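You operate a simulated robot arm through the tools that you are given. There is no shell and no other tool. Be economical: measure what you need, move in short steps, check, and stop when the job is done.

The job below is to be done with a simulated two-armed robot. You get a single attempt, and the scene is never put back.

## Task
Hold the white pail on the orange-edged bench steady with one hand and put the yellow bung in it with the other.

Only the result counts: the job must be done as asked and must still hold three seconds after the hand-in. Knocking over, shifting, dropping, spilling or breaking anything else fails it.

## Robot
Two 6-joint arms with two-finger grippers on one trunk, on a base that drives. Base frame: it is fixed to the floor where the robot stands at the start and does not move with it; the origin is under the middle of the robot, x ahead of it, y to its left, z up; the surface under the hand at the start is at about z = 0.78. Readings come in m, rad, newtons and seconds.
The left shoulder is at the start at [0.03, 0.178, 0.988], the right one opposite. With the tool pointing down near the work surface each hand reaches from about 0.5 to 0.82 m from the robot's upright axis, wherever it stands, measured 20 degrees to its own side. Payload 2.54 kg a hand.
The tool frame of a hand sits at the grasp point between the pads (the TCP): z along the fingers, y along the line on which they close. The tips reach 0.03 m beyond it. The gripper opens to 0.116 m. The gripper's body begins 0.095 m behind the TCP.
Orientation is that of the tool frame in the base frame, as a unit quaternion [x, y, z, w]. With the fingers straight down and closing along the base's y, the tool's x points along the base's -x, its y along +y and its z along -z.

## Interface
- The arms move only by the tool jog_arm. It takes "left_motion", "right_motion" or both (then of equal length, played together; a hand with none holds still); each is a list of rows, each an object (a shift or turn left out is 0, a gripper value left out holds the last) with "offset": the shift along the tool's x, y, z in units of 500 mm (1.0 is 500 mm), a list of three; "angular": the turn, a rotation vector about the tool's x, y, z in units of 90 degrees (1.0 is 90 degrees), a list of three; "jaw": the opening in per cent of the stroke, from 0 (shut) to 100 (fully open). In form: [{"offset": [x, y, z], "angular": [rx, ry, rz], "jaw": jaw}, ...]. A call has 1 to 20 rows; each row is the pose to reach, as a shift and turn from the pose commanded when the call began, along the tool's axes at that moment. A call with a number of a shift or a turn outside -1 to 1 is refused whole. Each row takes 0.2 s and may step no farther than 0.05 m and 0.15 rad from the row before; otherwise, or with a gripper value out of range, the whole call is refused. A pose out of reach is approached as far as the arm can. The call stops where the force on the tool passes 40 N (or 10 N more than at its start, if that is more) or the arm is blocked; 0.2 s more then pass. Each finger travels about 0.153 m/s and halts on what it meets, pressing with about 26 N; the grip force reading is that of the motor and also rises with nothing between the fingers. The clock runs only during rows and for 0.2 s after the last one: add rows that repeat a pose to give the fingers time. The reply holds the time, the measured pose of the TCP, the force on the tool along the base axes, the opening and the grip force, in the units named above and with some noise, with the torque about the TCP (base axes, N m) and any sound that the robot's microphone picked up.
- Cameras (640 x 400 px; columns grow to the right, rows downward): "scene" is now at [0.0343, 0.0305, 1.7059]; the picture's right is [0.45, -0.89, 0.00], its down [-0.77, -0.39, -0.50] and it looks along [0.45, 0.23, -0.86] (base axes); focal length 291 px, centre (320, 200). "left" rides on the left gripper at [0.069, 0.015, -0.122] in its tool frame; the picture's right is [-0.21, 0.98, 0.00], its down [-0.83, -0.18, -0.53] and it looks along [-0.52, -0.11, 0.85] (tool axes); focal length 251 px, centre (320, 200). "right" rides on the right gripper at [0.069, -0.015, -0.122] in its tool frame; the picture's right is [0.21, 0.98, 0.00], its down [-0.83, 0.18, -0.53] and it looks along [-0.52, 0.11, 0.85] (tool axes); focal length 251 px, centre (320, 200). There is no depth. A picture from a camera that has moved, and an enlarged one, comes with that camera's place and axes in the base frame and with its lens. The place of the scene camera against the robot may be out by one fixed shift of up to 0.018 m in any direction.
- snapshot(camera): a new picture of that camera. The clock stands still meanwhile.
- lift_body(by): slides the trunk up (or, below 0, down) by that many m; the arms and the scene camera ride with it, the base frame stays. It gives what a move gives, with no picture.
- base_move(legs): drives the robot by 1 to 6 legs, each [ahead, left, turn to the left] in m, m and rad, along the robot's own axes; the way and the turn of a leg run together, so that a leg with both is an arc; at most 1.5 m and 3.142 rad a leg. The arms and the cameras ride along, it lands a little off, and it stops where it bumps. It gives what a move gives.
- head_to(pan, tilt): turns the head with the scene camera to pan (to the left, within 2.496 rad either way) and tilt (down, from -0.506 to 1.204), counted from straight ahead of the robot. It gives what a move gives.
- close_up(camera, box): a new picture of the part [left, top, right, bottom] of that camera's present view, enlarged. The clock stands still meanwhile.
- hand_in(): hands the job in; it is judged then, once.

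Go step by step. Nothing tells you exact positions but the pictures and the camera data: compare them with the known pose of the tool, close in by small moves and look again before you grip or let go. The budget is 120 turns and 88 pictures, counting those below and the enlarged ones. Unless the task says otherwise, let go and move clear before handing in, and close with one line.

The tools are called after "Request:" by a JSON object that holds its "fn" and its "kwargs". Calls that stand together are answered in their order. jog_arm: Moves the arms, as the interface text tells. Its arguments: {"type":"object","properties":{"left_motion":{"type":"array"},"right_motion":{"type":"array"}},"required":[]} The other tools are called the same way: lift_body (by) slides the trunk up or down; base_move (legs) drives the base; head_to (pan, tilt) turns the head that bears the scene camera; snapshot (camera) takes a picture; close_up (camera, box) takes an enlarged picture of a part of a camera's view; hand_in () hands the job in.

At the start:

```text
time: 0.0
left_tcp_pos: [0.4273, 0.4171, 1.1179]
left_tool_rot: [0.0, 1.0, 0.0, 0.0]
left_wrist_force: [0.1, 0.3, 0.0]
left_moment: [0.03, -0.07, 0.0]
left_finger_gap: 0.1159
left_grip_force: 0.0
right_tcp_pos: [0.5146, -0.0399, 1.1252]
right_tool_rot: [-0.001, 1.0, 0.001, 0.001]
right_wrist_force: [0.6, -0.9, -0.1]
right_moment: [0.01, -0.02, 0.02]
right_finger_gap: 0.1157
right_grip_force: 0.1
trunk travel left (down, up): [-0.2, 0.34]
robot x, y, heading: [-0.0024, -0.0055, -0.001]
head pan, tilt: [0.468, 1.042]
```

scene: 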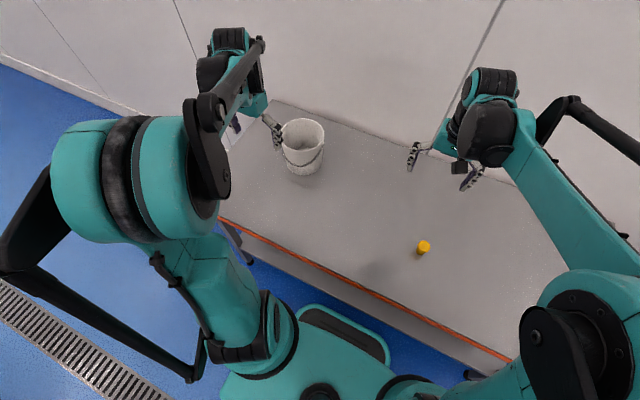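
right: 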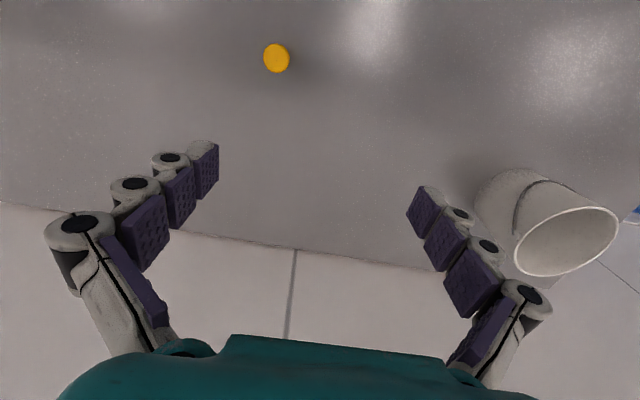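
left: 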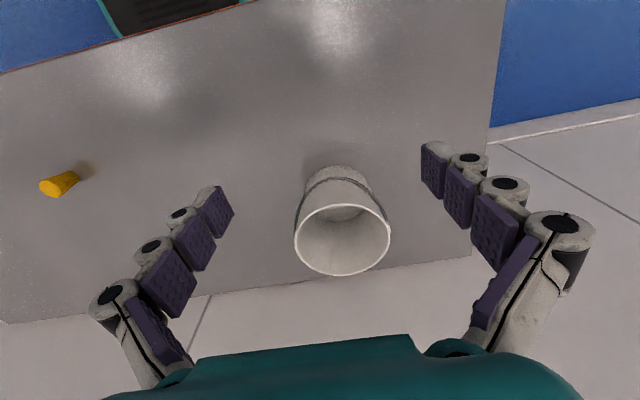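

I see the yellow bung at about (0.48, -0.12) and the pail at about (0.636, 0.41), with its rim near z = 0.925 and about 0.157 m across. I'll look closer at both before moving.

Request:
{"fn": "close_up", "kwargs": {"camera": "left", "box": [260, 140, 420, 290]}}

Request:
{"fn": "close_up", "kwargs": {"camera": "scene", "box": [370, 210, 470, 280]}}

Request:
{"fn": "close_up", "kwargs": {"camera": "left", "box": [10, 140, 130, 220]}}

Request:
{"fn": "close_up", "kwargs": {"camera": "scene", "box": [240, 90, 360, 200]}}

```text
2.67 times, centred on (340, 215) of left
camera zoom: at [0.3581, 0.433, 1.2394], right [0.21, 0.98, 0.0], down [0.83, -0.18, 0.53], along [0.52, -0.11, -0.85], focal length 670 px, centre (267, 160)
```

zoom: 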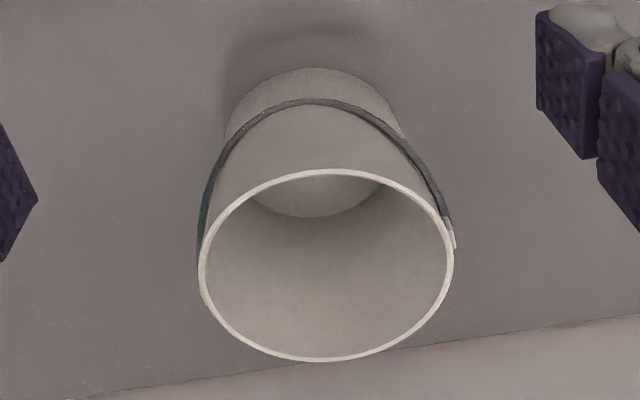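

```text
5.71 times, centred on (420, 245) of scene
camera zoom: at [0.0343, 0.0305, 1.7059], right [0.45, -0.89, 0.0], down [-0.77, -0.39, -0.5], along [0.45, 0.23, -0.86], focal length 1662 px, centre (-251, -57)
```

zoom: 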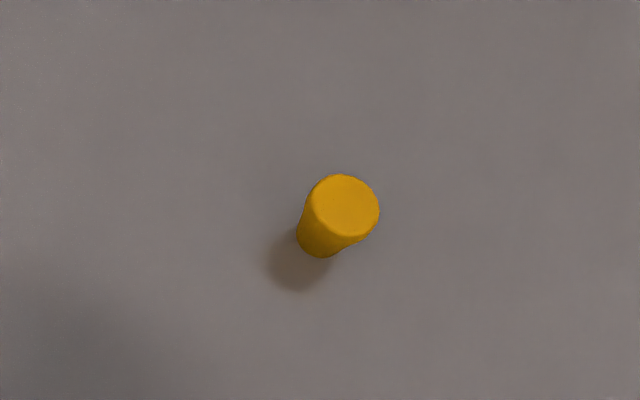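

```text
5.00 times, centred on (70, 180) of left
camera zoom: at [0.3581, 0.433, 1.2394], right [0.21, 0.98, 0.0], down [0.83, -0.18, 0.53], along [0.52, -0.11, -0.85], focal length 1257 px, centre (1570, 300)
```

zoom: 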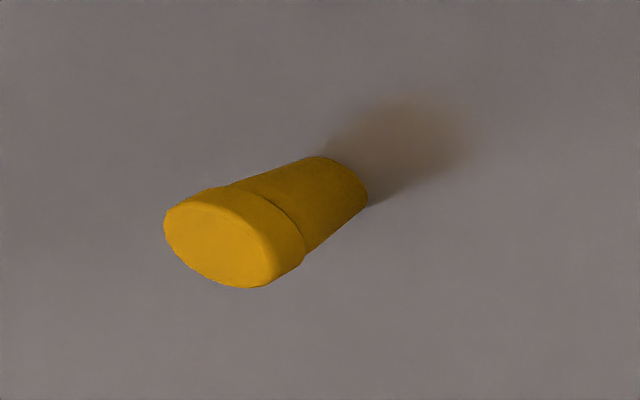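

```text
3.64 times, centred on (300, 145) of scene
camera zoom: at [0.0343, 0.0305, 1.7059], right [0.45, -0.89, 0.0], down [-0.77, -0.39, -0.5], along [0.45, 0.23, -0.86], focal length 1058 px, centre (393, 400)
```

zoom: 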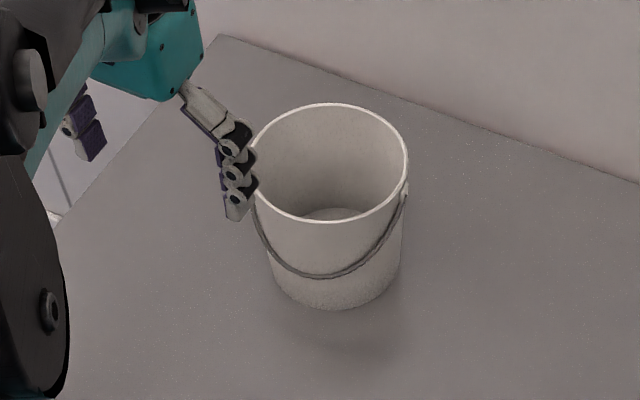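

The bung stands upright at about (0.478, -0.113), 0.05 m tall with its head about 0.04 m across. I'll bring the right hand over it at z≈0.93 and look again.

Request:
{"fn": "jog_arm", "kwargs": {"right_motion": [{"offset": [0.012, -0.024, 0.065]}, {"offset": [0.024, -0.049, 0.13]}, {"offset": [0.037, -0.073, 0.195]}, {"offset": [0.049, -0.097, 0.26]}, {"offset": [0.061, -0.122, 0.325]}, {"offset": [0.073, -0.146, 0.39]}, {"offset": [0.073, -0.146, 0.39]}]}}

Request:
{"fn": "snapshot", "kwargs": {"camera": "right"}}

Request:
{"fn": "snapshot", "kwargs": {"camera": "scene"}}

```text
time: 1.6
left_tcp_pos: [0.4271, 0.4177, 1.118]
left_tool_rot: [-0.001, 1.0, 0.0, 0.0]
left_wrist_force: [0.2, 0.3, 0.7]
left_moment: [-0.01, -0.05, 0.02]
left_finger_gap: 0.116
left_grip_force: 0.1
right_tcp_pos: [0.4769, -0.1134, 0.9279]
right_tool_rot: [0.0, 1.0, 0.0, 0.0]
right_wrist_force: [-0.6, 0.9, -0.3]
right_moment: [0.0, -0.02, 0.03]
right_finger_gap: 0.116
right_grip_force: 0.1
trunk travel left (down, up): [-0.2, 0.34]
robot x, y, heading: [-0.0003, 0.0008, 0.007]
head pan, tilt: [0.468, 1.042]
```

```text
80 pictures are left
camera right: at [0.4079, -0.1292, 1.0504], right [-0.21, 0.98, 0.0], down [0.83, 0.18, 0.53], along [0.52, 0.11, -0.85], focal length 251 px, centre (320, 200)
```

right: 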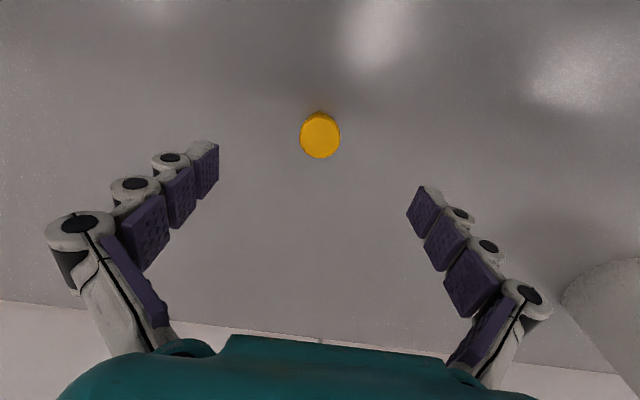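

```text
79 pictures are left
camera scene: at [0.0338, 0.0308, 1.7059], right [0.45, -0.89, 0.0], down [-0.77, -0.39, -0.5], along [0.45, 0.23, -0.86], focal length 291 px, centre (320, 200)
```

scene: 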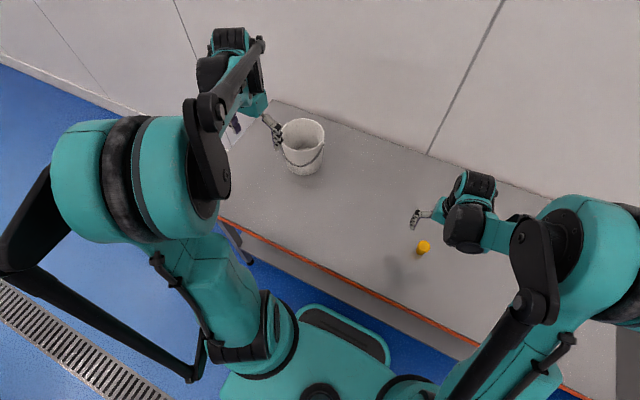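

The right hand is centred over the bung to within 2 mm. I'll go down to z≈0.822, close and check the grip.

Request:
{"fn": "jog_arm", "kwargs": {"right_motion": [{"offset": [0.001, -0.003, 0.07]}, {"offset": [0.001, -0.003, 0.14]}, {"offset": [0.001, -0.003, 0.18]}, {"offset": [0.001, -0.003, 0.212]}, {"offset": [0.001, -0.003, 0.212], "jaw": 50}, {"offset": [0.001, -0.003, 0.212], "jaw": 20}, {"offset": [0.001, -0.003, 0.212], "jaw": 20}, {"offset": [0.001, -0.003, 0.212], "jaw": 20}]}}

Request:
{"fn": "snapshot", "kwargs": {"camera": "right"}}

```text
time: 3.4
left_tcp_pos: [0.4278, 0.4186, 1.1182]
left_tool_rot: [0.0, 1.0, 0.001, 0.0]
left_wrist_force: [-0.4, -0.1, -0.8]
left_moment: [0.0, 0.0, 0.03]
left_finger_gap: 0.1162
left_grip_force: 0.0
right_tcp_pos: [0.4764, -0.1139, 0.8246]
right_tool_rot: [0.001, 1.0, 0.0, 0.0]
right_wrist_force: [0.4, 1.5, 6.6]
right_moment: [0.02, 0.01, 0.05]
right_finger_gap: 0.0354
right_grip_force: 26.6
trunk travel left (down, up): [-0.2, 0.34]
robot x, y, heading: [-0.002, -0.0002, -0.002]
head pan, tilt: [0.468, 1.042]
```

```text
78 pictures are left
camera right: at [0.408, -0.1303, 0.9456], right [-0.21, 0.98, 0.0], down [0.83, 0.18, 0.53], along [0.52, 0.11, -0.85], focal length 251 px, centre (320, 200)
```

right: 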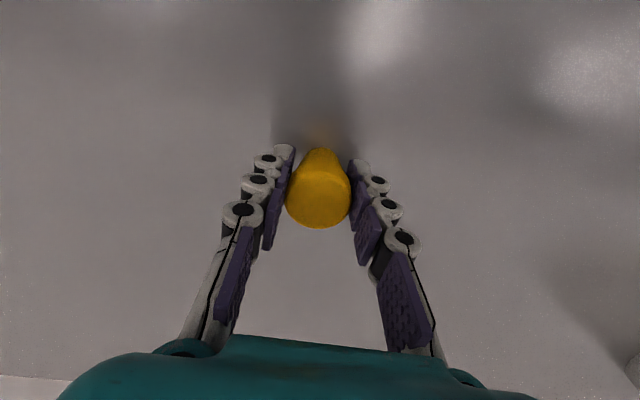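

The bung is gripped, with the gap at 0.035 m. I'll lift it straight up to carrying height.

Request:
{"fn": "jog_arm", "kwargs": {"right_motion": [{"offset": [0, 0, -0.04], "jaw": 10}, {"offset": [0, 0, -0.12]}, {"offset": [0, 0, -0.2]}, {"offset": [0, 0, -0.28]}, {"offset": [0, 0, -0.36]}, {"offset": [0, 0, -0.44]}, {"offset": [0, 0, -0.52]}, {"offset": [0, 0, -0.6]}]}}

Request:
{"fn": "snapshot", "kwargs": {"camera": "right"}}

```text
time: 5.2
left_tcp_pos: [0.428, 0.4173, 1.1181]
left_tool_rot: [0.0, 1.0, 0.0, 0.0]
left_wrist_force: [-0.7, 0.1, 0.5]
left_moment: [0.02, -0.03, 0.02]
left_finger_gap: 0.1163
left_grip_force: 0.1
right_tcp_pos: [0.4767, -0.1126, 1.1239]
right_tool_rot: [0.0, 1.0, -0.001, 0.0]
right_wrist_force: [0.3, 1.0, 0.3]
right_moment: [-0.03, -0.01, 0.01]
right_finger_gap: 0.0352
right_grip_force: 25.5
trunk travel left (down, up): [-0.2, 0.34]
robot x, y, heading: [0.0022, 0.0012, 0.001]
head pan, tilt: [0.468, 1.042]
```

```text
77 pictures are left
camera right: at [0.4086, -0.1294, 1.247], right [-0.21, 0.98, 0.0], down [0.83, 0.18, 0.53], along [0.52, 0.11, -0.85], focal length 251 px, centre (320, 200)
```

right: 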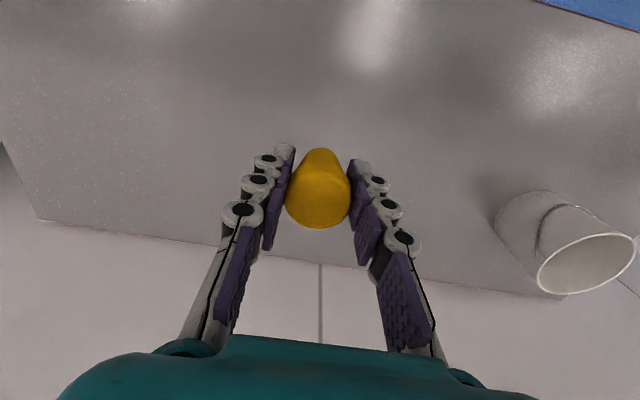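

The bung is held firmly. I'd like to drive left about 0.36 m so the pail sits in front of both arms. First I'll check the floor on that side.

Request:
{"fn": "head_to", "kwargs": {"pan": 0.9, "tilt": 1.1}}

Request:
{"fn": "snapshot", "kwargs": {"camera": "scene"}}

Request:
{"fn": "head_to", "kwargs": {"pan": 1.4, "tilt": 0.6}}

Request:
{"fn": "snapshot", "kwargs": {"camera": "scene"}}

Request:
{"fn": "head_to", "kwargs": {"pan": 0.0, "tilt": 1.2}}

Request:
{"fn": "snapshot", "kwargs": {"camera": "scene"}}

```text
time: 6.1
left_tcp_pos: [0.4274, 0.4174, 1.1176]
left_tool_rot: [0.0, 1.0, 0.0, 0.0]
left_wrist_force: [0.0, 0.2, -0.3]
left_moment: [0.02, 0.02, 0.01]
left_finger_gap: 0.1161
left_grip_force: 0.1
right_tcp_pos: [0.4766, -0.1122, 1.1246]
right_tool_rot: [0.0, 1.0, -0.001, 0.0]
right_wrist_force: [0.1, -0.4, -0.8]
right_moment: [-0.01, 0.01, 0.01]
right_finger_gap: 0.0349
right_grip_force: 26.6
trunk travel left (down, up): [-0.2, 0.34]
robot x, y, heading: [-0.0015, -0.0018, -0.004]
head pan, tilt: [0.901, 1.1]
```

```text
76 pictures are left
camera scene: at [0.0137, 0.0498, 1.7022], right [0.78, -0.62, 0.0], down [-0.55, -0.7, -0.45], along [0.28, 0.36, -0.89], focal length 291 px, centre (320, 200)
```

scene: 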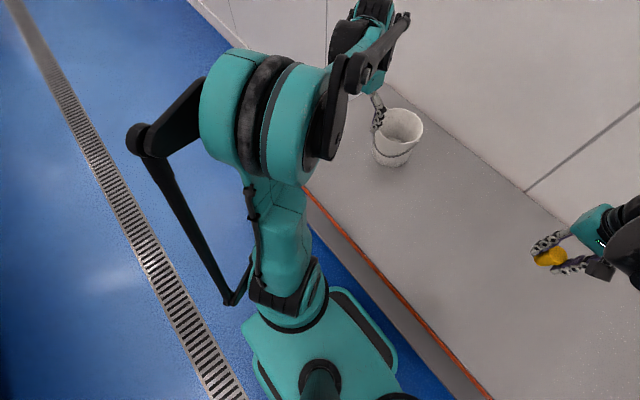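

```text
time: 7.0
left_tcp_pos: [0.4282, 0.4174, 1.1184]
left_tool_rot: [0.0, 1.0, 0.0, 0.0]
left_wrist_force: [-0.3, -1.0, -1.0]
left_moment: [0.01, 0.01, 0.0]
left_finger_gap: 0.116
left_grip_force: 0.1
right_tcp_pos: [0.4786, -0.1127, 1.1252]
right_tool_rot: [0.0, 1.0, 0.0, 0.001]
right_wrist_force: [0.4, -0.3, 0.1]
right_moment: [0.0, 0.0, 0.03]
right_finger_gap: 0.0351
right_grip_force: 26.1
trunk travel left (down, up): [-0.2, 0.34]
robot x, y, heading: [0.0014, -0.0017, 0.0]
head pan, tilt: [1.4, 0.6]
```

```text
75 pictures are left
camera scene: at [-0.0103, 0.0874, 1.7407], right [0.99, -0.17, 0.0], down [-0.1, -0.56, -0.82], along [0.14, 0.81, -0.57], focal length 291 px, centre (320, 200)
```

scene: 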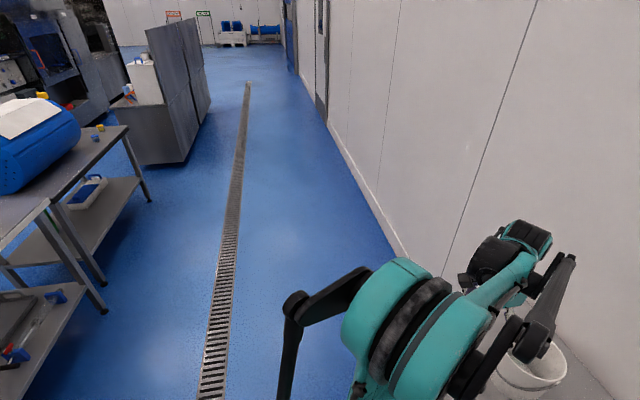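

```text
time: 8.6
left_tcp_pos: [0.4288, 0.4169, 1.1181]
left_tool_rot: [0.0, 1.0, 0.001, 0.0]
left_wrist_force: [-0.6, 0.5, 0.6]
left_moment: [0.01, 0.02, 0.03]
left_finger_gap: 0.1161
left_grip_force: 0.0
right_tcp_pos: [0.478, -0.1129, 1.1234]
right_tool_rot: [0.0, 1.0, 0.0, -0.001]
right_wrist_force: [-0.2, -0.2, -0.8]
right_moment: [0.01, -0.01, -0.01]
right_finger_gap: 0.0348
right_grip_force: 26.2
trunk travel left (down, up): [-0.2, 0.34]
robot x, y, heading: [-0.001, -0.0013, 0.001]
head pan, tilt: [0.0, 1.201]
```

```text
74 pictures are left
camera scene: at [0.0305, 0.0004, 1.6962], right [0.0, -1.0, 0.0], down [-0.93, 0.0, -0.36], along [0.36, 0.0, -0.93], focal length 291 px, centre (320, 200)
```

scene: 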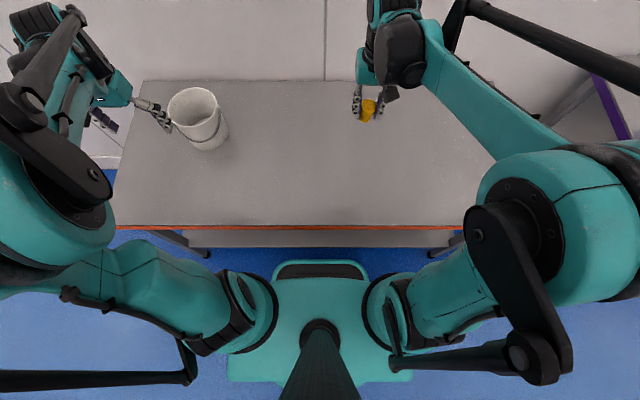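

The floor to the left is clear. The bench's leg foot is around (0.34, 0.67), beyond and ahead of the base. I'll drive left 0.36 m parallel to the bench.

Request:
{"fn": "base_move", "kwargs": {"legs": [[0, 0.36, 0]]}}

Request:
{"fn": "snapshot", "kwargs": {"camera": "scene"}}

Request:
{"fn": "snapshot", "kwargs": {"camera": "right"}}

Request:
{"fn": "snapshot", "kwargs": {"camera": "left"}}

```text
time: 10.9
left_tcp_pos: [0.4258, 0.782, 1.1174]
left_tool_rot: [-0.002, 1.0, 0.0, 0.0]
left_wrist_force: [0.2, 0.5, -0.8]
left_moment: [-0.01, 0.01, 0.0]
left_finger_gap: 0.1161
left_grip_force: 0.1
right_tcp_pos: [0.4776, 0.2513, 1.124]
right_tool_rot: [-0.002, 1.0, -0.001, 0.0]
right_wrist_force: [1.0, 0.2, -0.9]
right_moment: [-0.01, 0.01, 0.0]
right_finger_gap: 0.0351
right_grip_force: 25.7
trunk travel left (down, up): [-0.2, 0.34]
robot x, y, heading: [0.0005, 0.3618, 0.005]
head pan, tilt: [0.0, 1.201]
```

```text
73 pictures are left
camera scene: at [0.0297, 0.3637, 1.6962], right [0.0, -1.0, 0.0], down [-0.93, 0.0, -0.36], along [0.36, 0.0, -0.93], focal length 291 px, centre (320, 200)
```

scene: 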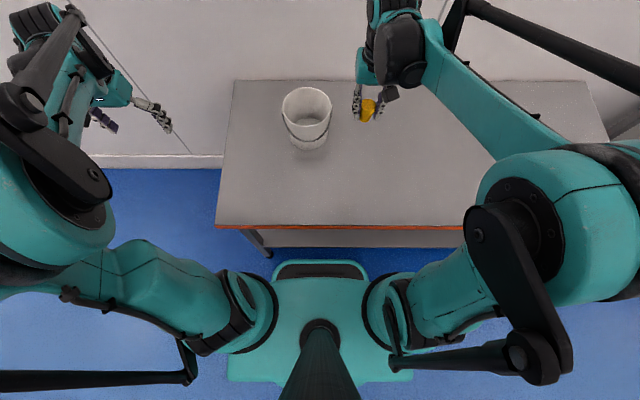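

```text
72 pictures are left
camera right: at [0.4091, 0.2351, 1.2462], right [-0.22, 0.98, 0.0], down [0.83, 0.19, 0.53], along [0.52, 0.12, -0.85], focal length 251 px, centre (320, 200)
```

right: 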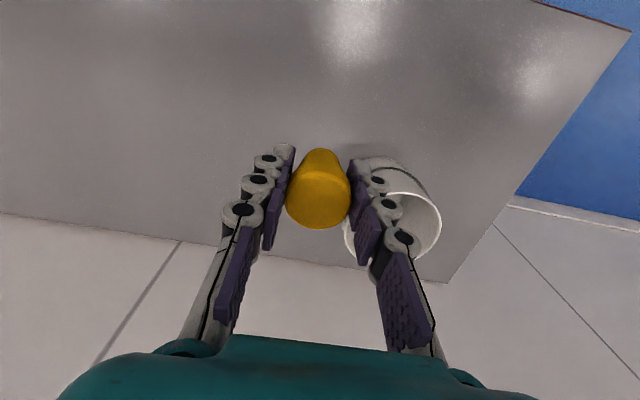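

```text
71 pictures are left
camera left: at [0.3555, 0.7973, 1.2391], right [0.21, 0.98, 0.0], down [0.83, -0.18, 0.53], along [0.52, -0.11, -0.85], focal length 251 px, centre (320, 200)
```

left: 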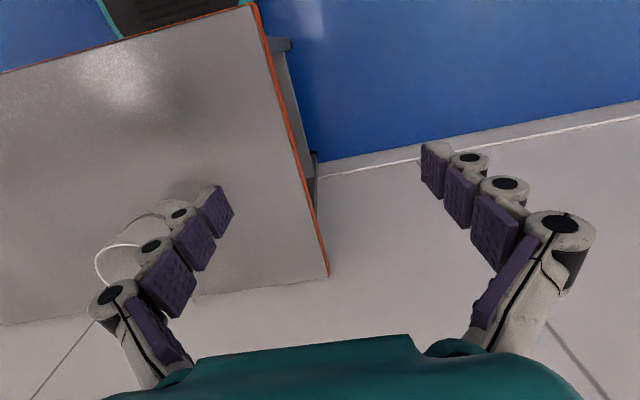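

The base landed well, and the right camera confirms the pail centre at (0.635, 0.410). I'll bring the left hand, yawed 45°, above the near-left rim, away from the handle ears, and look.

Request:
{"fn": "jog_arm", "kwargs": {"left_motion": [{"offset": [-0.034, -0.071, 0.015], "angular": [0, 0, -0.056], "jaw": 70}, {"offset": [-0.069, -0.141, 0.03], "angular": [0, 0, -0.111]}, {"offset": [-0.103, -0.212, 0.045], "angular": [0, 0, -0.167]}, {"offset": [-0.138, -0.283, 0.06], "angular": [0, 0, -0.222]}, {"offset": [-0.172, -0.353, 0.075], "angular": [0, 0, -0.278]}, {"offset": [-0.207, -0.424, 0.09], "angular": [0, 0, -0.333]}, {"offset": [-0.241, -0.495, 0.105], "angular": [0, 0, -0.389]}, {"offset": [-0.276, -0.565, 0.12], "angular": [0, 0, -0.444]}, {"offset": [-0.31, -0.636, 0.135], "angular": [0, 0, -0.5]}, {"offset": [-0.31, -0.636, 0.135], "angular": [0, 0, -0.5]}]}}

Request:
{"fn": "snapshot", "kwargs": {"camera": "left"}}

Request:
{"fn": "snapshot", "kwargs": {"camera": "scene"}}

Request:
{"fn": "snapshot", "kwargs": {"camera": "right"}}

```text
time: 13.1
left_tcp_pos: [0.5829, 0.465, 1.0512]
left_tool_rot: [-0.384, 0.923, 0.0, 0.0]
left_wrist_force: [-0.4, 0.3, 0.2]
left_moment: [-0.01, -0.02, -0.04]
left_finger_gap: 0.081
left_grip_force: 0.1
right_tcp_pos: [0.4775, 0.251, 1.1255]
right_tool_rot: [-0.001, 1.0, 0.0, 0.0]
right_wrist_force: [-0.2, 0.3, -0.3]
right_moment: [-0.03, 0.01, -0.02]
right_finger_gap: 0.0351
right_grip_force: 26.0
trunk travel left (down, up): [-0.2, 0.34]
robot x, y, heading: [0.0007, 0.3631, -0.0]
head pan, tilt: [0.0, 1.201]
```

```text
70 pictures are left
camera left: at [0.522, 0.4283, 1.1726], right [-0.54, 0.84, 0.0], down [0.71, 0.46, 0.53], along [0.45, 0.29, -0.85], focal length 251 px, centre (320, 200)
```

left: 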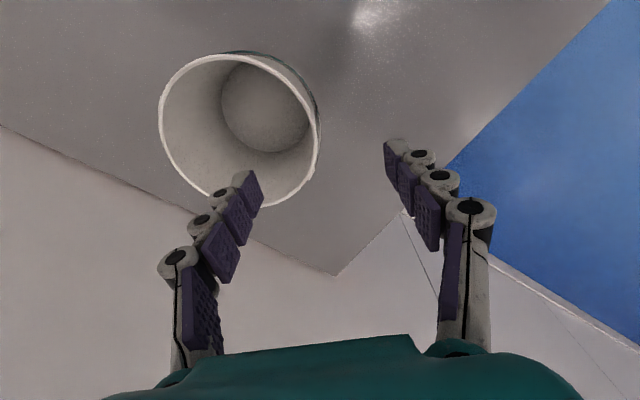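

```text
69 pictures are left
camera scene: at [0.0291, 0.3633, 1.6962], right [0.0, -1.0, 0.0], down [-0.93, 0.0, -0.36], along [0.36, 0.0, -0.93], focal length 291 px, centre (320, 200)
```

scene: 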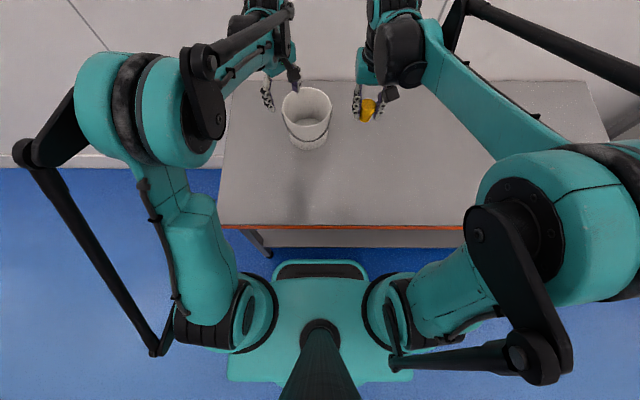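

```text
68 pictures are left
camera right: at [0.4086, 0.2348, 1.2464], right [-0.22, 0.98, 0.0], down [0.82, 0.19, 0.53], along [0.52, 0.12, -0.85], focal length 251 px, centre (320, 200)
```

right: 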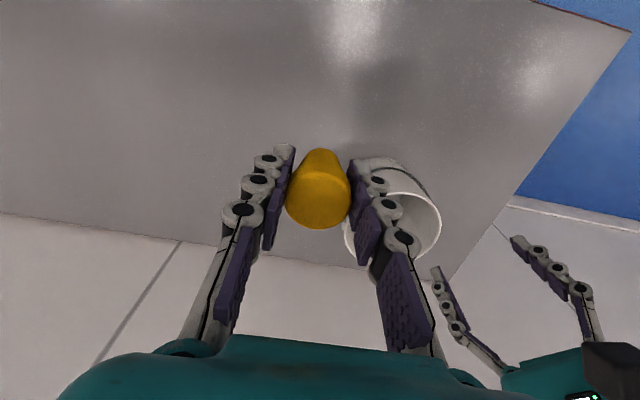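

The left fingers straddle the near-left rim, with the wall almost centred between them. I'll go down to z≈0.912 without closing and check.

Request:
{"fn": "jog_arm", "kwargs": {"left_motion": [{"offset": [0, -0.003, 0.07]}, {"offset": [0, -0.003, 0.14]}, {"offset": [0, -0.003, 0.21]}, {"offset": [0, -0.003, 0.278]}, {"offset": [0, -0.003, 0.278]}]}}

Request:
{"fn": "snapshot", "kwargs": {"camera": "left"}}

Request:
{"fn": "close_up", "kwargs": {"camera": "scene", "box": [220, 40, 420, 165]}}

```text
time: 14.3
left_tcp_pos: [0.5852, 0.4642, 0.9123]
left_tool_rot: [-0.384, 0.924, 0.0, 0.0]
left_wrist_force: [-0.9, -0.1, 0.2]
left_moment: [-0.01, 0.01, 0.02]
left_finger_gap: 0.0811
left_grip_force: 0.1
right_tcp_pos: [0.4779, 0.2506, 1.1253]
right_tool_rot: [-0.002, 1.0, 0.0, 0.0]
right_wrist_force: [-0.7, 0.4, 0.4]
right_moment: [-0.01, -0.03, 0.02]
right_finger_gap: 0.0351
right_grip_force: 26.2
trunk travel left (down, up): [-0.2, 0.34]
robot x, y, heading: [0.0048, 0.3654, 0.001]
head pan, tilt: [0.0, 1.201]
```

```text
67 pictures are left
camera left: at [0.5244, 0.4259, 1.034], right [-0.54, 0.84, 0.0], down [0.71, 0.46, 0.53], along [0.45, 0.29, -0.85], focal length 251 px, centre (320, 200)
```

left: 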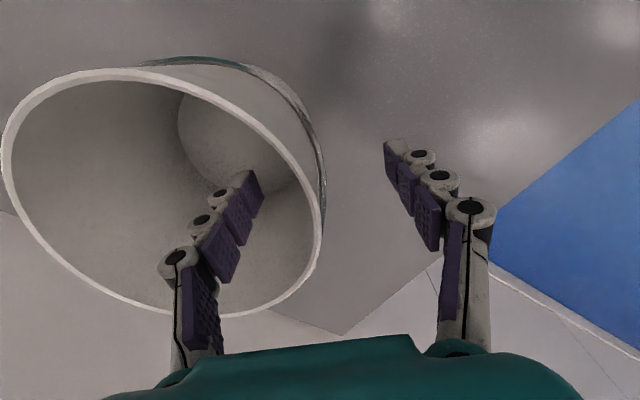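

```text
3.20 times, centred on (320, 102) of scene
camera zoom: at [0.0293, 0.3624, 1.6963], right [0.0, -1.0, 0.0], down [-0.93, 0.0, -0.36], along [0.36, 0.0, -0.93], focal length 931 px, centre (320, 512)
```

zoom: 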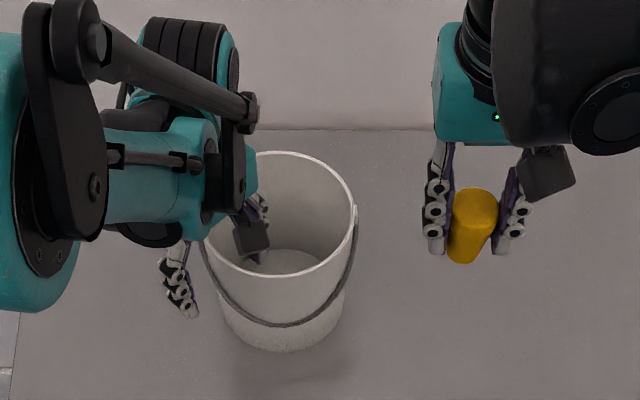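

The wall sits centred between the left pads and the handle is clear of them. I'll close the left gripper on the wall.

Request:
{"fn": "jog_arm", "kwargs": {"left_motion": [{"jaw": 50}, {"jaw": 30}, {"jaw": 15}, {"jaw": 5}, {"jaw": 0}, {"jaw": 0}, {"jaw": 0}]}}

Request:
{"fn": "snapshot", "kwargs": {"camera": "left"}}

Request:
{"fn": "close_up", "kwargs": {"camera": "scene", "box": [220, 40, 420, 165]}}

```text
time: 15.9
left_tcp_pos: [0.5846, 0.4632, 0.9125]
left_tool_rot: [-0.384, 0.923, 0.0, 0.0]
left_wrist_force: [1.9, -1.4, 4.0]
left_moment: [-0.61, -0.94, -0.05]
left_finger_gap: 0.0061
left_grip_force: 26.4
right_tcp_pos: [0.477, 0.25, 1.1238]
right_tool_rot: [-0.002, 1.0, 0.0, 0.001]
right_wrist_force: [-0.3, -0.1, -0.3]
right_moment: [-0.01, 0.0, -0.01]
right_finger_gap: 0.0352
right_grip_force: 26.0
trunk travel left (down, up): [-0.2, 0.34]
robot x, y, heading: [-0.002, 0.36, 0.003]
head pan, tilt: [0.0, 1.201]
```

```text
65 pictures are left
camera left: at [0.5245, 0.4258, 1.0343], right [-0.54, 0.84, 0.0], down [0.71, 0.46, 0.53], along [0.45, 0.29, -0.85], focal length 251 px, centre (320, 200)
```

left: 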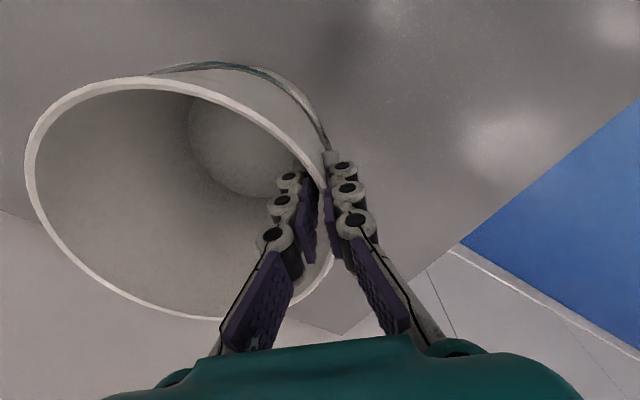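

```text
3.20 times, centred on (320, 102) of scene
camera zoom: at [0.0293, 0.3623, 1.6962], right [0.0, -1.0, 0.0], down [-0.93, 0.0, -0.36], along [0.36, 0.0, -0.93], focal length 931 px, centre (320, 512)
```

zoom: 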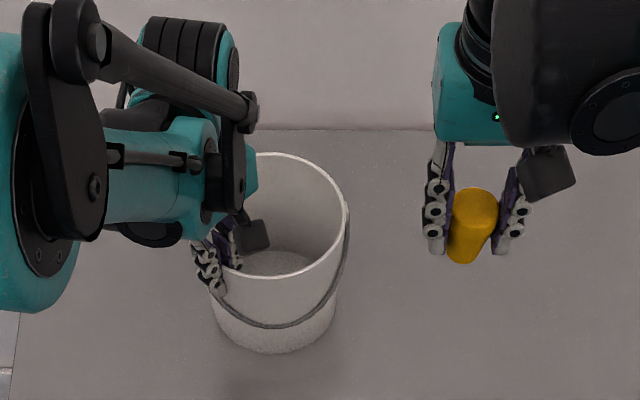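

The pail is gripped, but vertical pads on its tapered wall have tipped it a few degrees. I'll tilt the left hand about 5° to set the pail upright again and watch the torque.

Request:
{"fn": "jog_arm", "kwargs": {"left_motion": [{"angular": [0.015, 0, 0]}, {"angular": [0.03, 0, 0]}, {"angular": [0.045, 0, 0]}, {"angular": [0.055, 0, 0]}, {"angular": [0.055, 0, 0]}]}}

Request:
{"fn": "close_up", "kwargs": {"camera": "scene", "box": [220, 40, 420, 165]}}

Request:
{"fn": "snapshot", "kwargs": {"camera": "right"}}

```text
time: 17.1
left_tcp_pos: [0.5831, 0.4626, 0.9122]
left_tool_rot: [-0.384, 0.922, -0.04, 0.016]
left_wrist_force: [-1.6, 1.3, 4.3]
left_moment: [0.3, 0.37, -0.01]
left_finger_gap: 0.006
left_grip_force: 26.3
right_tcp_pos: [0.4774, 0.2506, 1.1245]
right_tool_rot: [-0.001, 1.0, 0.0, 0.0]
right_wrist_force: [-0.4, 0.0, -0.3]
right_moment: [0.0, -0.01, 0.0]
right_finger_gap: 0.0352
right_grip_force: 26.6
trunk travel left (down, up): [-0.2, 0.34]
robot x, y, heading: [-0.0027, 0.3614, 0.006]
head pan, tilt: [0.0, 1.201]
```

```text
3.20 times, centred on (320, 102) of scene
camera zoom: at [0.0291, 0.3625, 1.6962], right [0.0, -1.0, 0.0], down [-0.93, 0.0, -0.36], along [0.36, 0.0, -0.93], focal length 931 px, centre (320, 512)
```

zoom: 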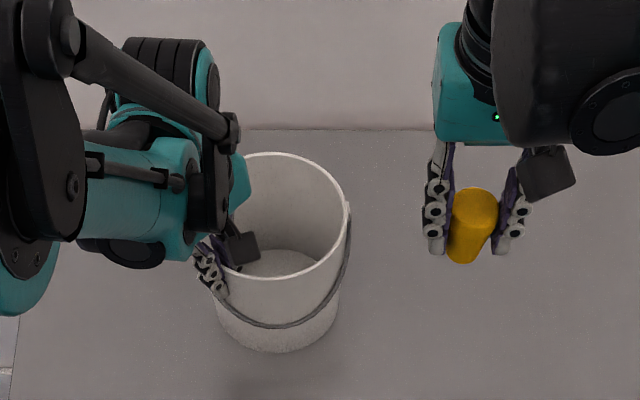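

```text
62 pictures are left
camera right: at [0.4087, 0.2343, 1.2462], right [-0.22, 0.98, 0.0], down [0.82, 0.18, 0.53], along [0.52, 0.12, -0.85], focal length 251 px, centre (320, 200)
```

right: 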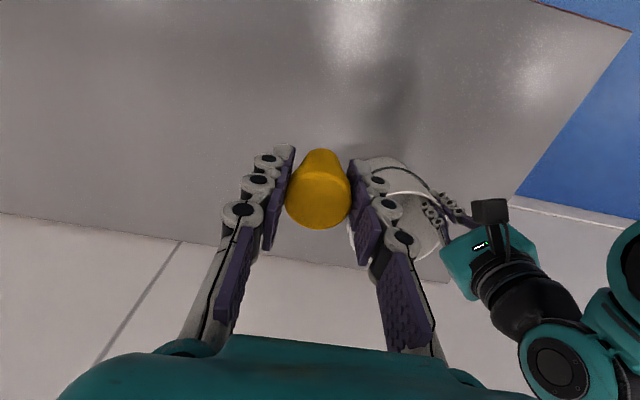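

The pail is upright and held, with its centre at about (0.637, 0.409). Next I'll lean the right hand 30° to its own side to keep clear of the left hand, and move it beside the pail at height.

Request:
{"fn": "jog_arm", "kwargs": {"left_motion": [{"angular": [-0.006, 0, 0]}, {"angular": [-0.012, 0, 0]}, {"angular": [-0.012, 0, 0]}, {"angular": [-0.012, 0, 0]}, {"angular": [-0.012, 0, 0]}, {"angular": [-0.012, 0, 0]}, {"angular": [-0.012, 0, 0]}], "right_motion": [{"offset": [-0.06, 0.016, 0.008], "angular": [-0.056, 0, 0]}, {"offset": [-0.119, 0.033, 0.016], "angular": [-0.111, 0, 0]}, {"offset": [-0.178, 0.049, 0.025], "angular": [-0.167, 0, 0]}, {"offset": [-0.237, 0.065, 0.033], "angular": [-0.222, 0, 0]}, {"offset": [-0.297, 0.082, 0.041], "angular": [-0.278, 0, 0]}, {"offset": [-0.356, 0.098, 0.049], "angular": [-0.333, 0, 0]}, {"offset": [-0.356, 0.098, 0.049], "angular": [-0.333, 0, 0]}]}}

Request:
{"fn": "snapshot", "kwargs": {"camera": "right"}}

Request:
{"fn": "snapshot", "kwargs": {"camera": "scene"}}

Request:
{"fn": "snapshot", "kwargs": {"camera": "left"}}

```text
time: 18.7
left_tcp_pos: [0.5835, 0.463, 0.9126]
left_tool_rot: [-0.384, 0.923, -0.031, 0.013]
left_wrist_force: [-0.2, -2.3, 6.9]
left_moment: [-0.14, 0.1, -0.01]
left_finger_gap: 0.0059
left_grip_force: 25.5
right_tcp_pos: [0.6573, 0.301, 1.1015]
right_tool_rot: [-0.002, 0.966, 0.259, -0.001]
right_wrist_force: [-0.5, 0.2, -1.8]
right_moment: [0.0, 0.0, 0.03]
right_finger_gap: 0.035
right_grip_force: 26.2
trunk travel left (down, up): [-0.2, 0.34]
robot x, y, heading: [-0.0011, 0.3642, 0.003]
head pan, tilt: [0.0, 1.201]
```

```text
61 pictures are left
camera right: at [0.5887, 0.225, 1.1986], right [-0.22, 0.84, 0.49], down [0.83, -0.11, 0.55], along [0.52, 0.52, -0.67], focal length 251 px, centre (320, 200)
```

right: 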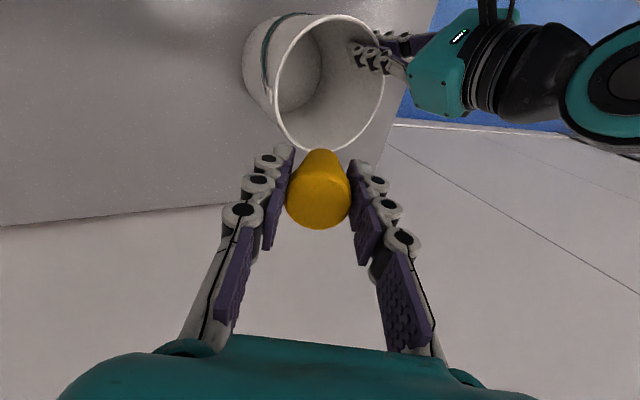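

```text
60 pictures are left
camera scene: at [0.0292, 0.3625, 1.6962], right [0.0, -1.0, 0.0], down [-0.93, 0.0, -0.36], along [0.36, 0.0, -0.93], focal length 291 px, centre (320, 200)
```

scene: 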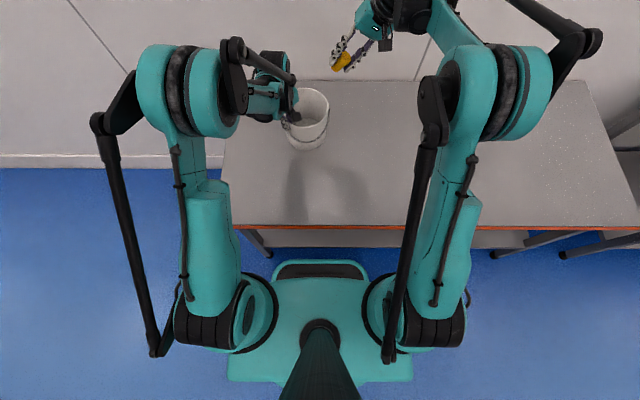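

```text
59 pictures are left
camera left: at [0.5167, 0.4309, 1.0321], right [-0.54, 0.84, -0.07], down [0.68, 0.48, 0.55], along [0.49, 0.25, -0.84], focal length 251 px, centre (320, 200)
```

left: 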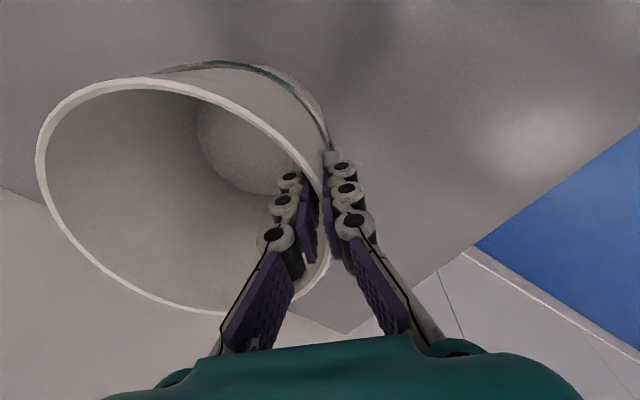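

The clearances look good. I'll move the right hand over the pail mouth, stopping above the rim to check.

Request:
{"fn": "jog_arm", "kwargs": {"right_motion": [{"offset": [0.006, 0.05, 0.05]}, {"offset": [0.012, 0.075, 0.11]}, {"offset": [0.018, 0.07, 0.17]}, {"offset": [0.018, 0.065, 0.222]}, {"offset": [0.018, 0.065, 0.222]}]}}

Request:
{"fn": "snapshot", "kwargs": {"camera": "right"}}

Request:
{"fn": "close_up", "kwargs": {"camera": "scene", "box": [220, 20, 420, 165]}}

Request:
{"fn": "snapshot", "kwargs": {"camera": "left"}}

```text
time: 19.9
left_tcp_pos: [0.5836, 0.4622, 0.9134]
left_tool_rot: [-0.384, 0.923, -0.031, 0.013]
left_wrist_force: [1.0, -1.3, 7.0]
left_moment: [0.1, -0.07, -0.03]
left_finger_gap: 0.0063
left_grip_force: 26.0
right_tcp_pos: [0.6466, 0.3857, 1.0211]
right_tool_rot: [-0.002, 0.966, 0.259, -0.001]
right_wrist_force: [-0.8, 0.0, 0.5]
right_moment: [-0.01, 0.03, 0.01]
right_finger_gap: 0.0351
right_grip_force: 25.9
trunk travel left (down, up): [-0.2, 0.34]
robot x, y, heading: [-0.0005, 0.3622, -0.001]
head pan, tilt: [0.0, 1.201]
```

```text
58 pictures are left
camera right: at [0.5776, 0.3089, 1.1188], right [-0.22, 0.85, 0.49], down [0.83, -0.11, 0.55], along [0.52, 0.52, -0.68], focal length 251 px, centre (320, 200)
```

right: 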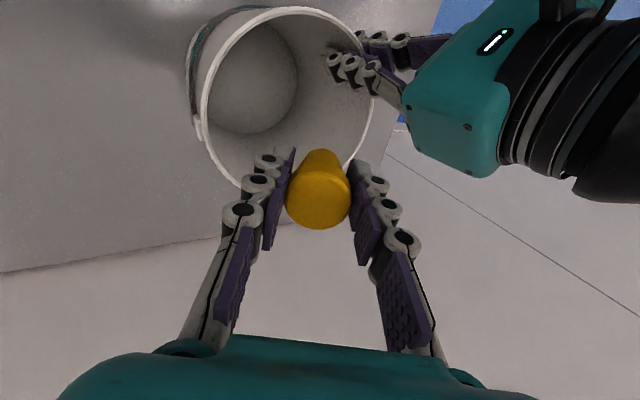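

```text
2.76 times, centred on (320, 92) of scene
camera zoom: at [0.0294, 0.3623, 1.6963], right [0.0, -1.0, 0.0], down [-0.93, 0.0, -0.36], along [0.36, 0.0, -0.93], focal length 802 px, centre (320, 497)
```

zoom: 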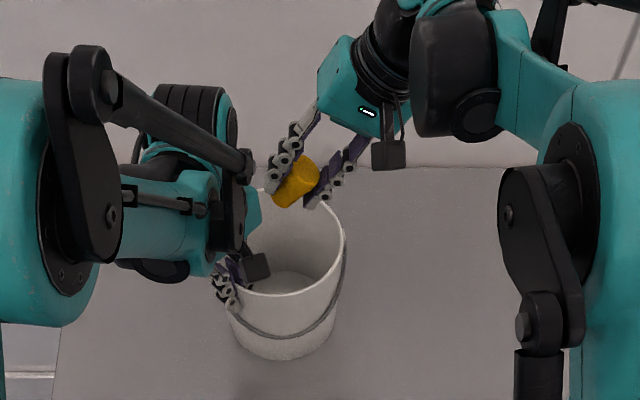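

```text
56 pictures are left
camera left: at [0.5169, 0.4309, 1.0321], right [-0.54, 0.84, -0.07], down [0.68, 0.48, 0.55], along [0.49, 0.25, -0.84], focal length 251 px, centre (320, 200)
```

left: 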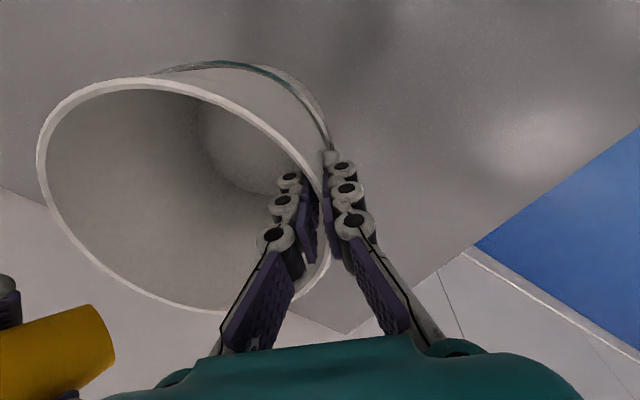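

The hand is over the opening with clear gaps. I'll go straight down about 6.6 cm so the bung enters the mouth of the pail.

Request:
{"fn": "jog_arm", "kwargs": {"right_motion": [{"offset": [-0.002, -0.024, 0.037]}, {"offset": [-0.004, -0.048, 0.073]}, {"offset": [-0.004, -0.073, 0.11]}, {"offset": [-0.004, -0.073, 0.11]}]}}

Request:
{"fn": "snapshot", "kwargs": {"camera": "right"}}

Request:
{"fn": "close_up", "kwargs": {"camera": "scene", "box": [220, 20, 420, 165]}}

Request:
{"fn": "snapshot", "kwargs": {"camera": "left"}}

```text
time: 20.9
left_tcp_pos: [0.5838, 0.4628, 0.9127]
left_tool_rot: [-0.384, 0.923, -0.031, 0.013]
left_wrist_force: [1.5, 0.9, 5.7]
left_moment: [0.13, -0.03, 0.01]
left_finger_gap: 0.0062
left_grip_force: 26.5
right_tcp_pos: [0.6492, 0.38, 0.9545]
right_tool_rot: [-0.002, 0.966, 0.259, 0.0]
right_wrist_force: [0.3, 0.3, -0.6]
right_moment: [0.02, 0.0, -0.03]
right_finger_gap: 0.0352
right_grip_force: 26.1
trunk travel left (down, up): [-0.2, 0.34]
robot x, y, heading: [0.0013, 0.3667, -0.0]
head pan, tilt: [0.0, 1.201]
```

```text
55 pictures are left
camera right: at [0.5803, 0.3043, 1.0525], right [-0.22, 0.85, 0.49], down [0.83, -0.11, 0.55], along [0.52, 0.52, -0.68], focal length 251 px, centre (320, 200)
```

right: 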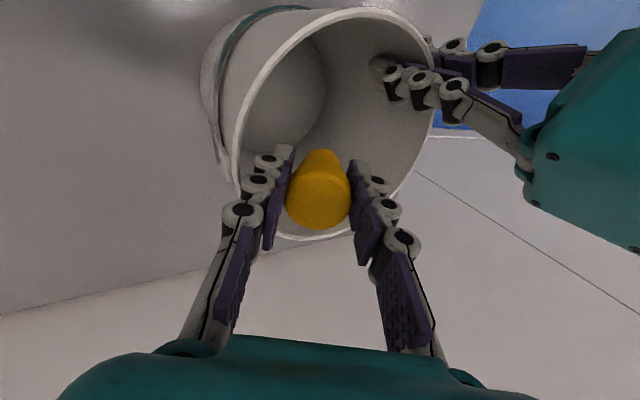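

```text
2.76 times, centred on (320, 92) of scene
camera zoom: at [0.0294, 0.3624, 1.6962], right [0.0, -1.0, 0.0], down [-0.93, 0.0, -0.36], along [0.36, 0.0, -0.93], focal length 802 px, centre (320, 497)
```

zoom: 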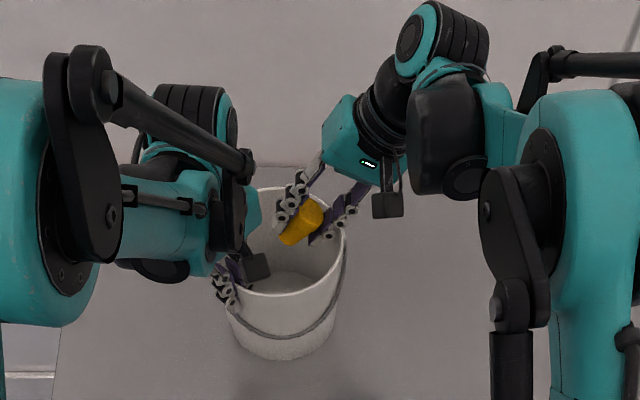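

```text
53 pictures are left
camera left: at [0.5168, 0.4309, 1.0321], right [-0.54, 0.84, -0.07], down [0.68, 0.48, 0.55], along [0.49, 0.25, -0.84], focal length 251 px, centre (320, 200)
```

left: 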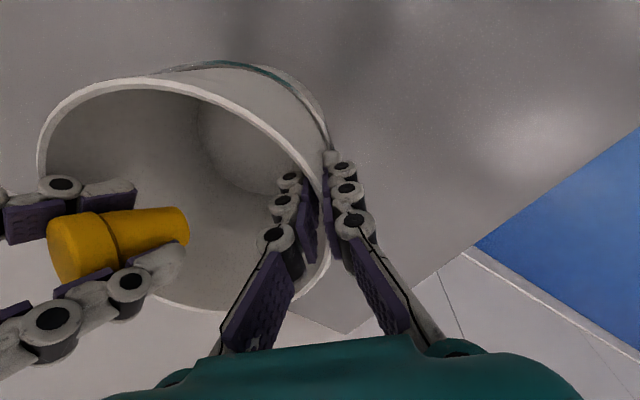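

The bung is inside the mouth and well within the rim. I'll open the right gripper part-way to release it.

Request:
{"fn": "jog_arm", "kwargs": {"right_motion": [{"jaw": 40}, {"jaw": 48}, {"jaw": 48}, {"jaw": 48}, {"jaw": 48}]}}

Request:
{"fn": "snapshot", "kwargs": {"camera": "right"}}

Request:
{"fn": "snapshot", "kwargs": {"camera": "left"}}

```text
time: 22.1
left_tcp_pos: [0.5833, 0.4621, 0.9125]
left_tool_rot: [-0.383, 0.923, -0.032, 0.013]
left_wrist_force: [2.2, -1.4, 5.1]
left_moment: [0.11, 0.01, -0.05]
left_finger_gap: 0.0061
left_grip_force: 26.3
right_tcp_pos: [0.6488, 0.3798, 0.9546]
right_tool_rot: [-0.001, 0.966, 0.259, 0.0]
right_wrist_force: [-0.3, 0.6, 0.6]
right_moment: [-0.03, -0.01, -0.04]
right_finger_gap: 0.056
right_grip_force: 0.0
trunk travel left (down, up): [-0.2, 0.34]
robot x, y, heading: [0.0017, 0.3609, -0.001]
head pan, tilt: [0.0, 1.201]
```

```text
52 pictures are left
camera right: at [0.5804, 0.3042, 1.0527], right [-0.22, 0.85, 0.49], down [0.83, -0.11, 0.55], along [0.52, 0.52, -0.68], focal length 251 px, centre (320, 200)
```

right: 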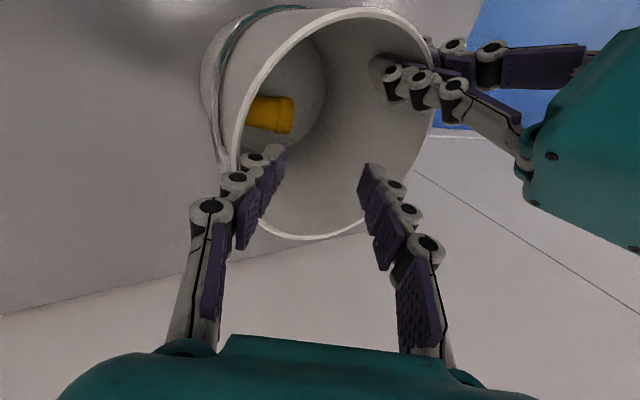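

```text
51 pictures are left
camera left: at [0.5169, 0.4308, 1.0321], right [-0.54, 0.84, -0.07], down [0.68, 0.48, 0.55], along [0.49, 0.25, -0.84], focal length 251 px, centre (320, 200)
```

left: 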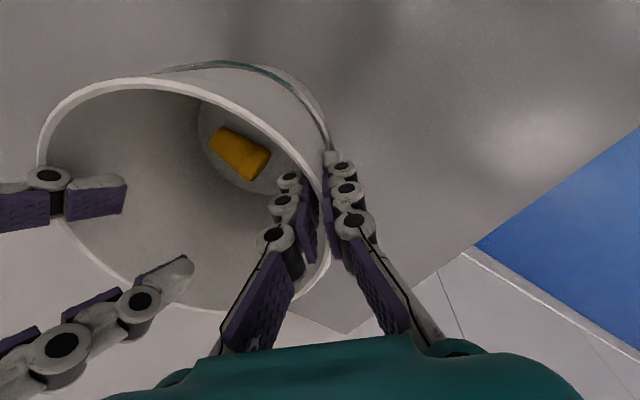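

The bung lies on the pail's floor. I'll withdraw the right hand straight up and then to its side.

Request:
{"fn": "jog_arm", "kwargs": {"right_motion": [{"offset": [0, 0.036, -0.055]}, {"offset": [0, 0.073, -0.11]}, {"offset": [0, 0.07, -0.2]}, {"offset": [0, 0.05, -0.29]}, {"offset": [0, 0.0, -0.36]}, {"offset": [0, -0.06, -0.42]}, {"offset": [0, -0.12, -0.46]}, {"offset": [0, -0.12, -0.46]}]}}

Request:
{"fn": "close_up", "kwargs": {"camera": "scene", "box": [220, 20, 420, 165]}}

```text
time: 23.9
left_tcp_pos: [0.5838, 0.4629, 0.9122]
left_tool_rot: [-0.384, 0.923, -0.031, 0.013]
left_wrist_force: [-0.4, -1.5, 1.8]
left_moment: [0.06, 0.17, -0.01]
left_finger_gap: 0.0058
left_grip_force: 26.0
right_tcp_pos: [0.6477, 0.2129, 1.1223]
right_tool_rot: [-0.003, 0.966, 0.258, -0.001]
right_wrist_force: [0.4, -0.5, -0.1]
right_moment: [-0.03, -0.01, 0.02]
right_finger_gap: 0.0556
right_grip_force: 0.0
trunk travel left (down, up): [-0.2, 0.34]
robot x, y, heading: [0.0005, 0.3626, -0.001]
head pan, tilt: [0.0, 1.201]
```

```text
2.76 times, centred on (320, 92) of scene
camera zoom: at [0.0294, 0.3626, 1.6962], right [0.0, -1.0, 0.0], down [-0.93, 0.0, -0.36], along [0.36, 0.0, -0.93], focal length 802 px, centre (320, 497)
```

zoom: 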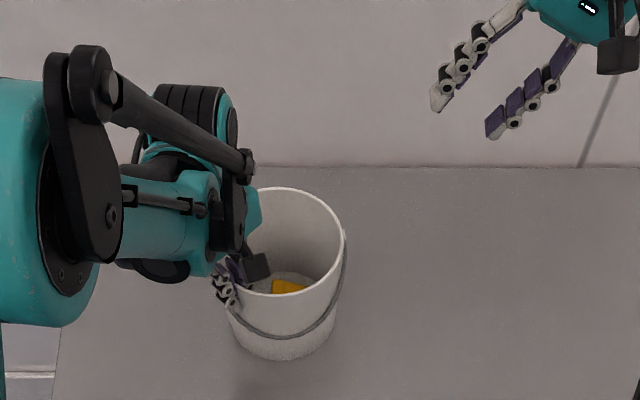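

The right hand is clear and the bung is inside. I'll open the left gripper gently, let the pail settle and withdraw upward.

Request:
{"fn": "jog_arm", "kwargs": {"left_motion": [{"jaw": 8}, {"jaw": 14}, {"jaw": 25}, {"jaw": 40}, {"jaw": 55}, {"jaw": 55}, {"jaw": 55}]}}

Request:
{"fn": "snapshot", "kwargs": {"camera": "left"}}

```text
time: 25.5
left_tcp_pos: [0.583, 0.4635, 0.9118]
left_tool_rot: [-0.383, 0.923, -0.032, 0.013]
left_wrist_force: [0.1, 1.4, -0.1]
left_moment: [0.01, -0.01, -0.03]
left_finger_gap: 0.0637
left_grip_force: 0.1
right_tcp_pos: [0.6485, 0.2126, 1.123]
right_tool_rot: [-0.002, 0.966, 0.259, 0.0]
right_wrist_force: [0.1, -0.1, -0.1]
right_moment: [0.02, -0.02, 0.0]
right_finger_gap: 0.0555
right_grip_force: 0.0
trunk travel left (down, up): [-0.2, 0.34]
robot x, y, heading: [0.0004, 0.3599, 0.004]
head pan, tilt: [0.0, 1.201]
```

```text
49 pictures are left
camera left: at [0.5171, 0.431, 1.032], right [-0.54, 0.84, -0.07], down [0.68, 0.48, 0.54], along [0.49, 0.25, -0.84], focal length 251 px, centre (320, 200)
```

left: 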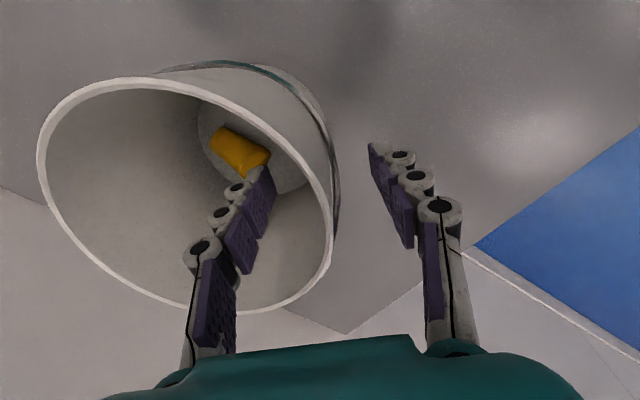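

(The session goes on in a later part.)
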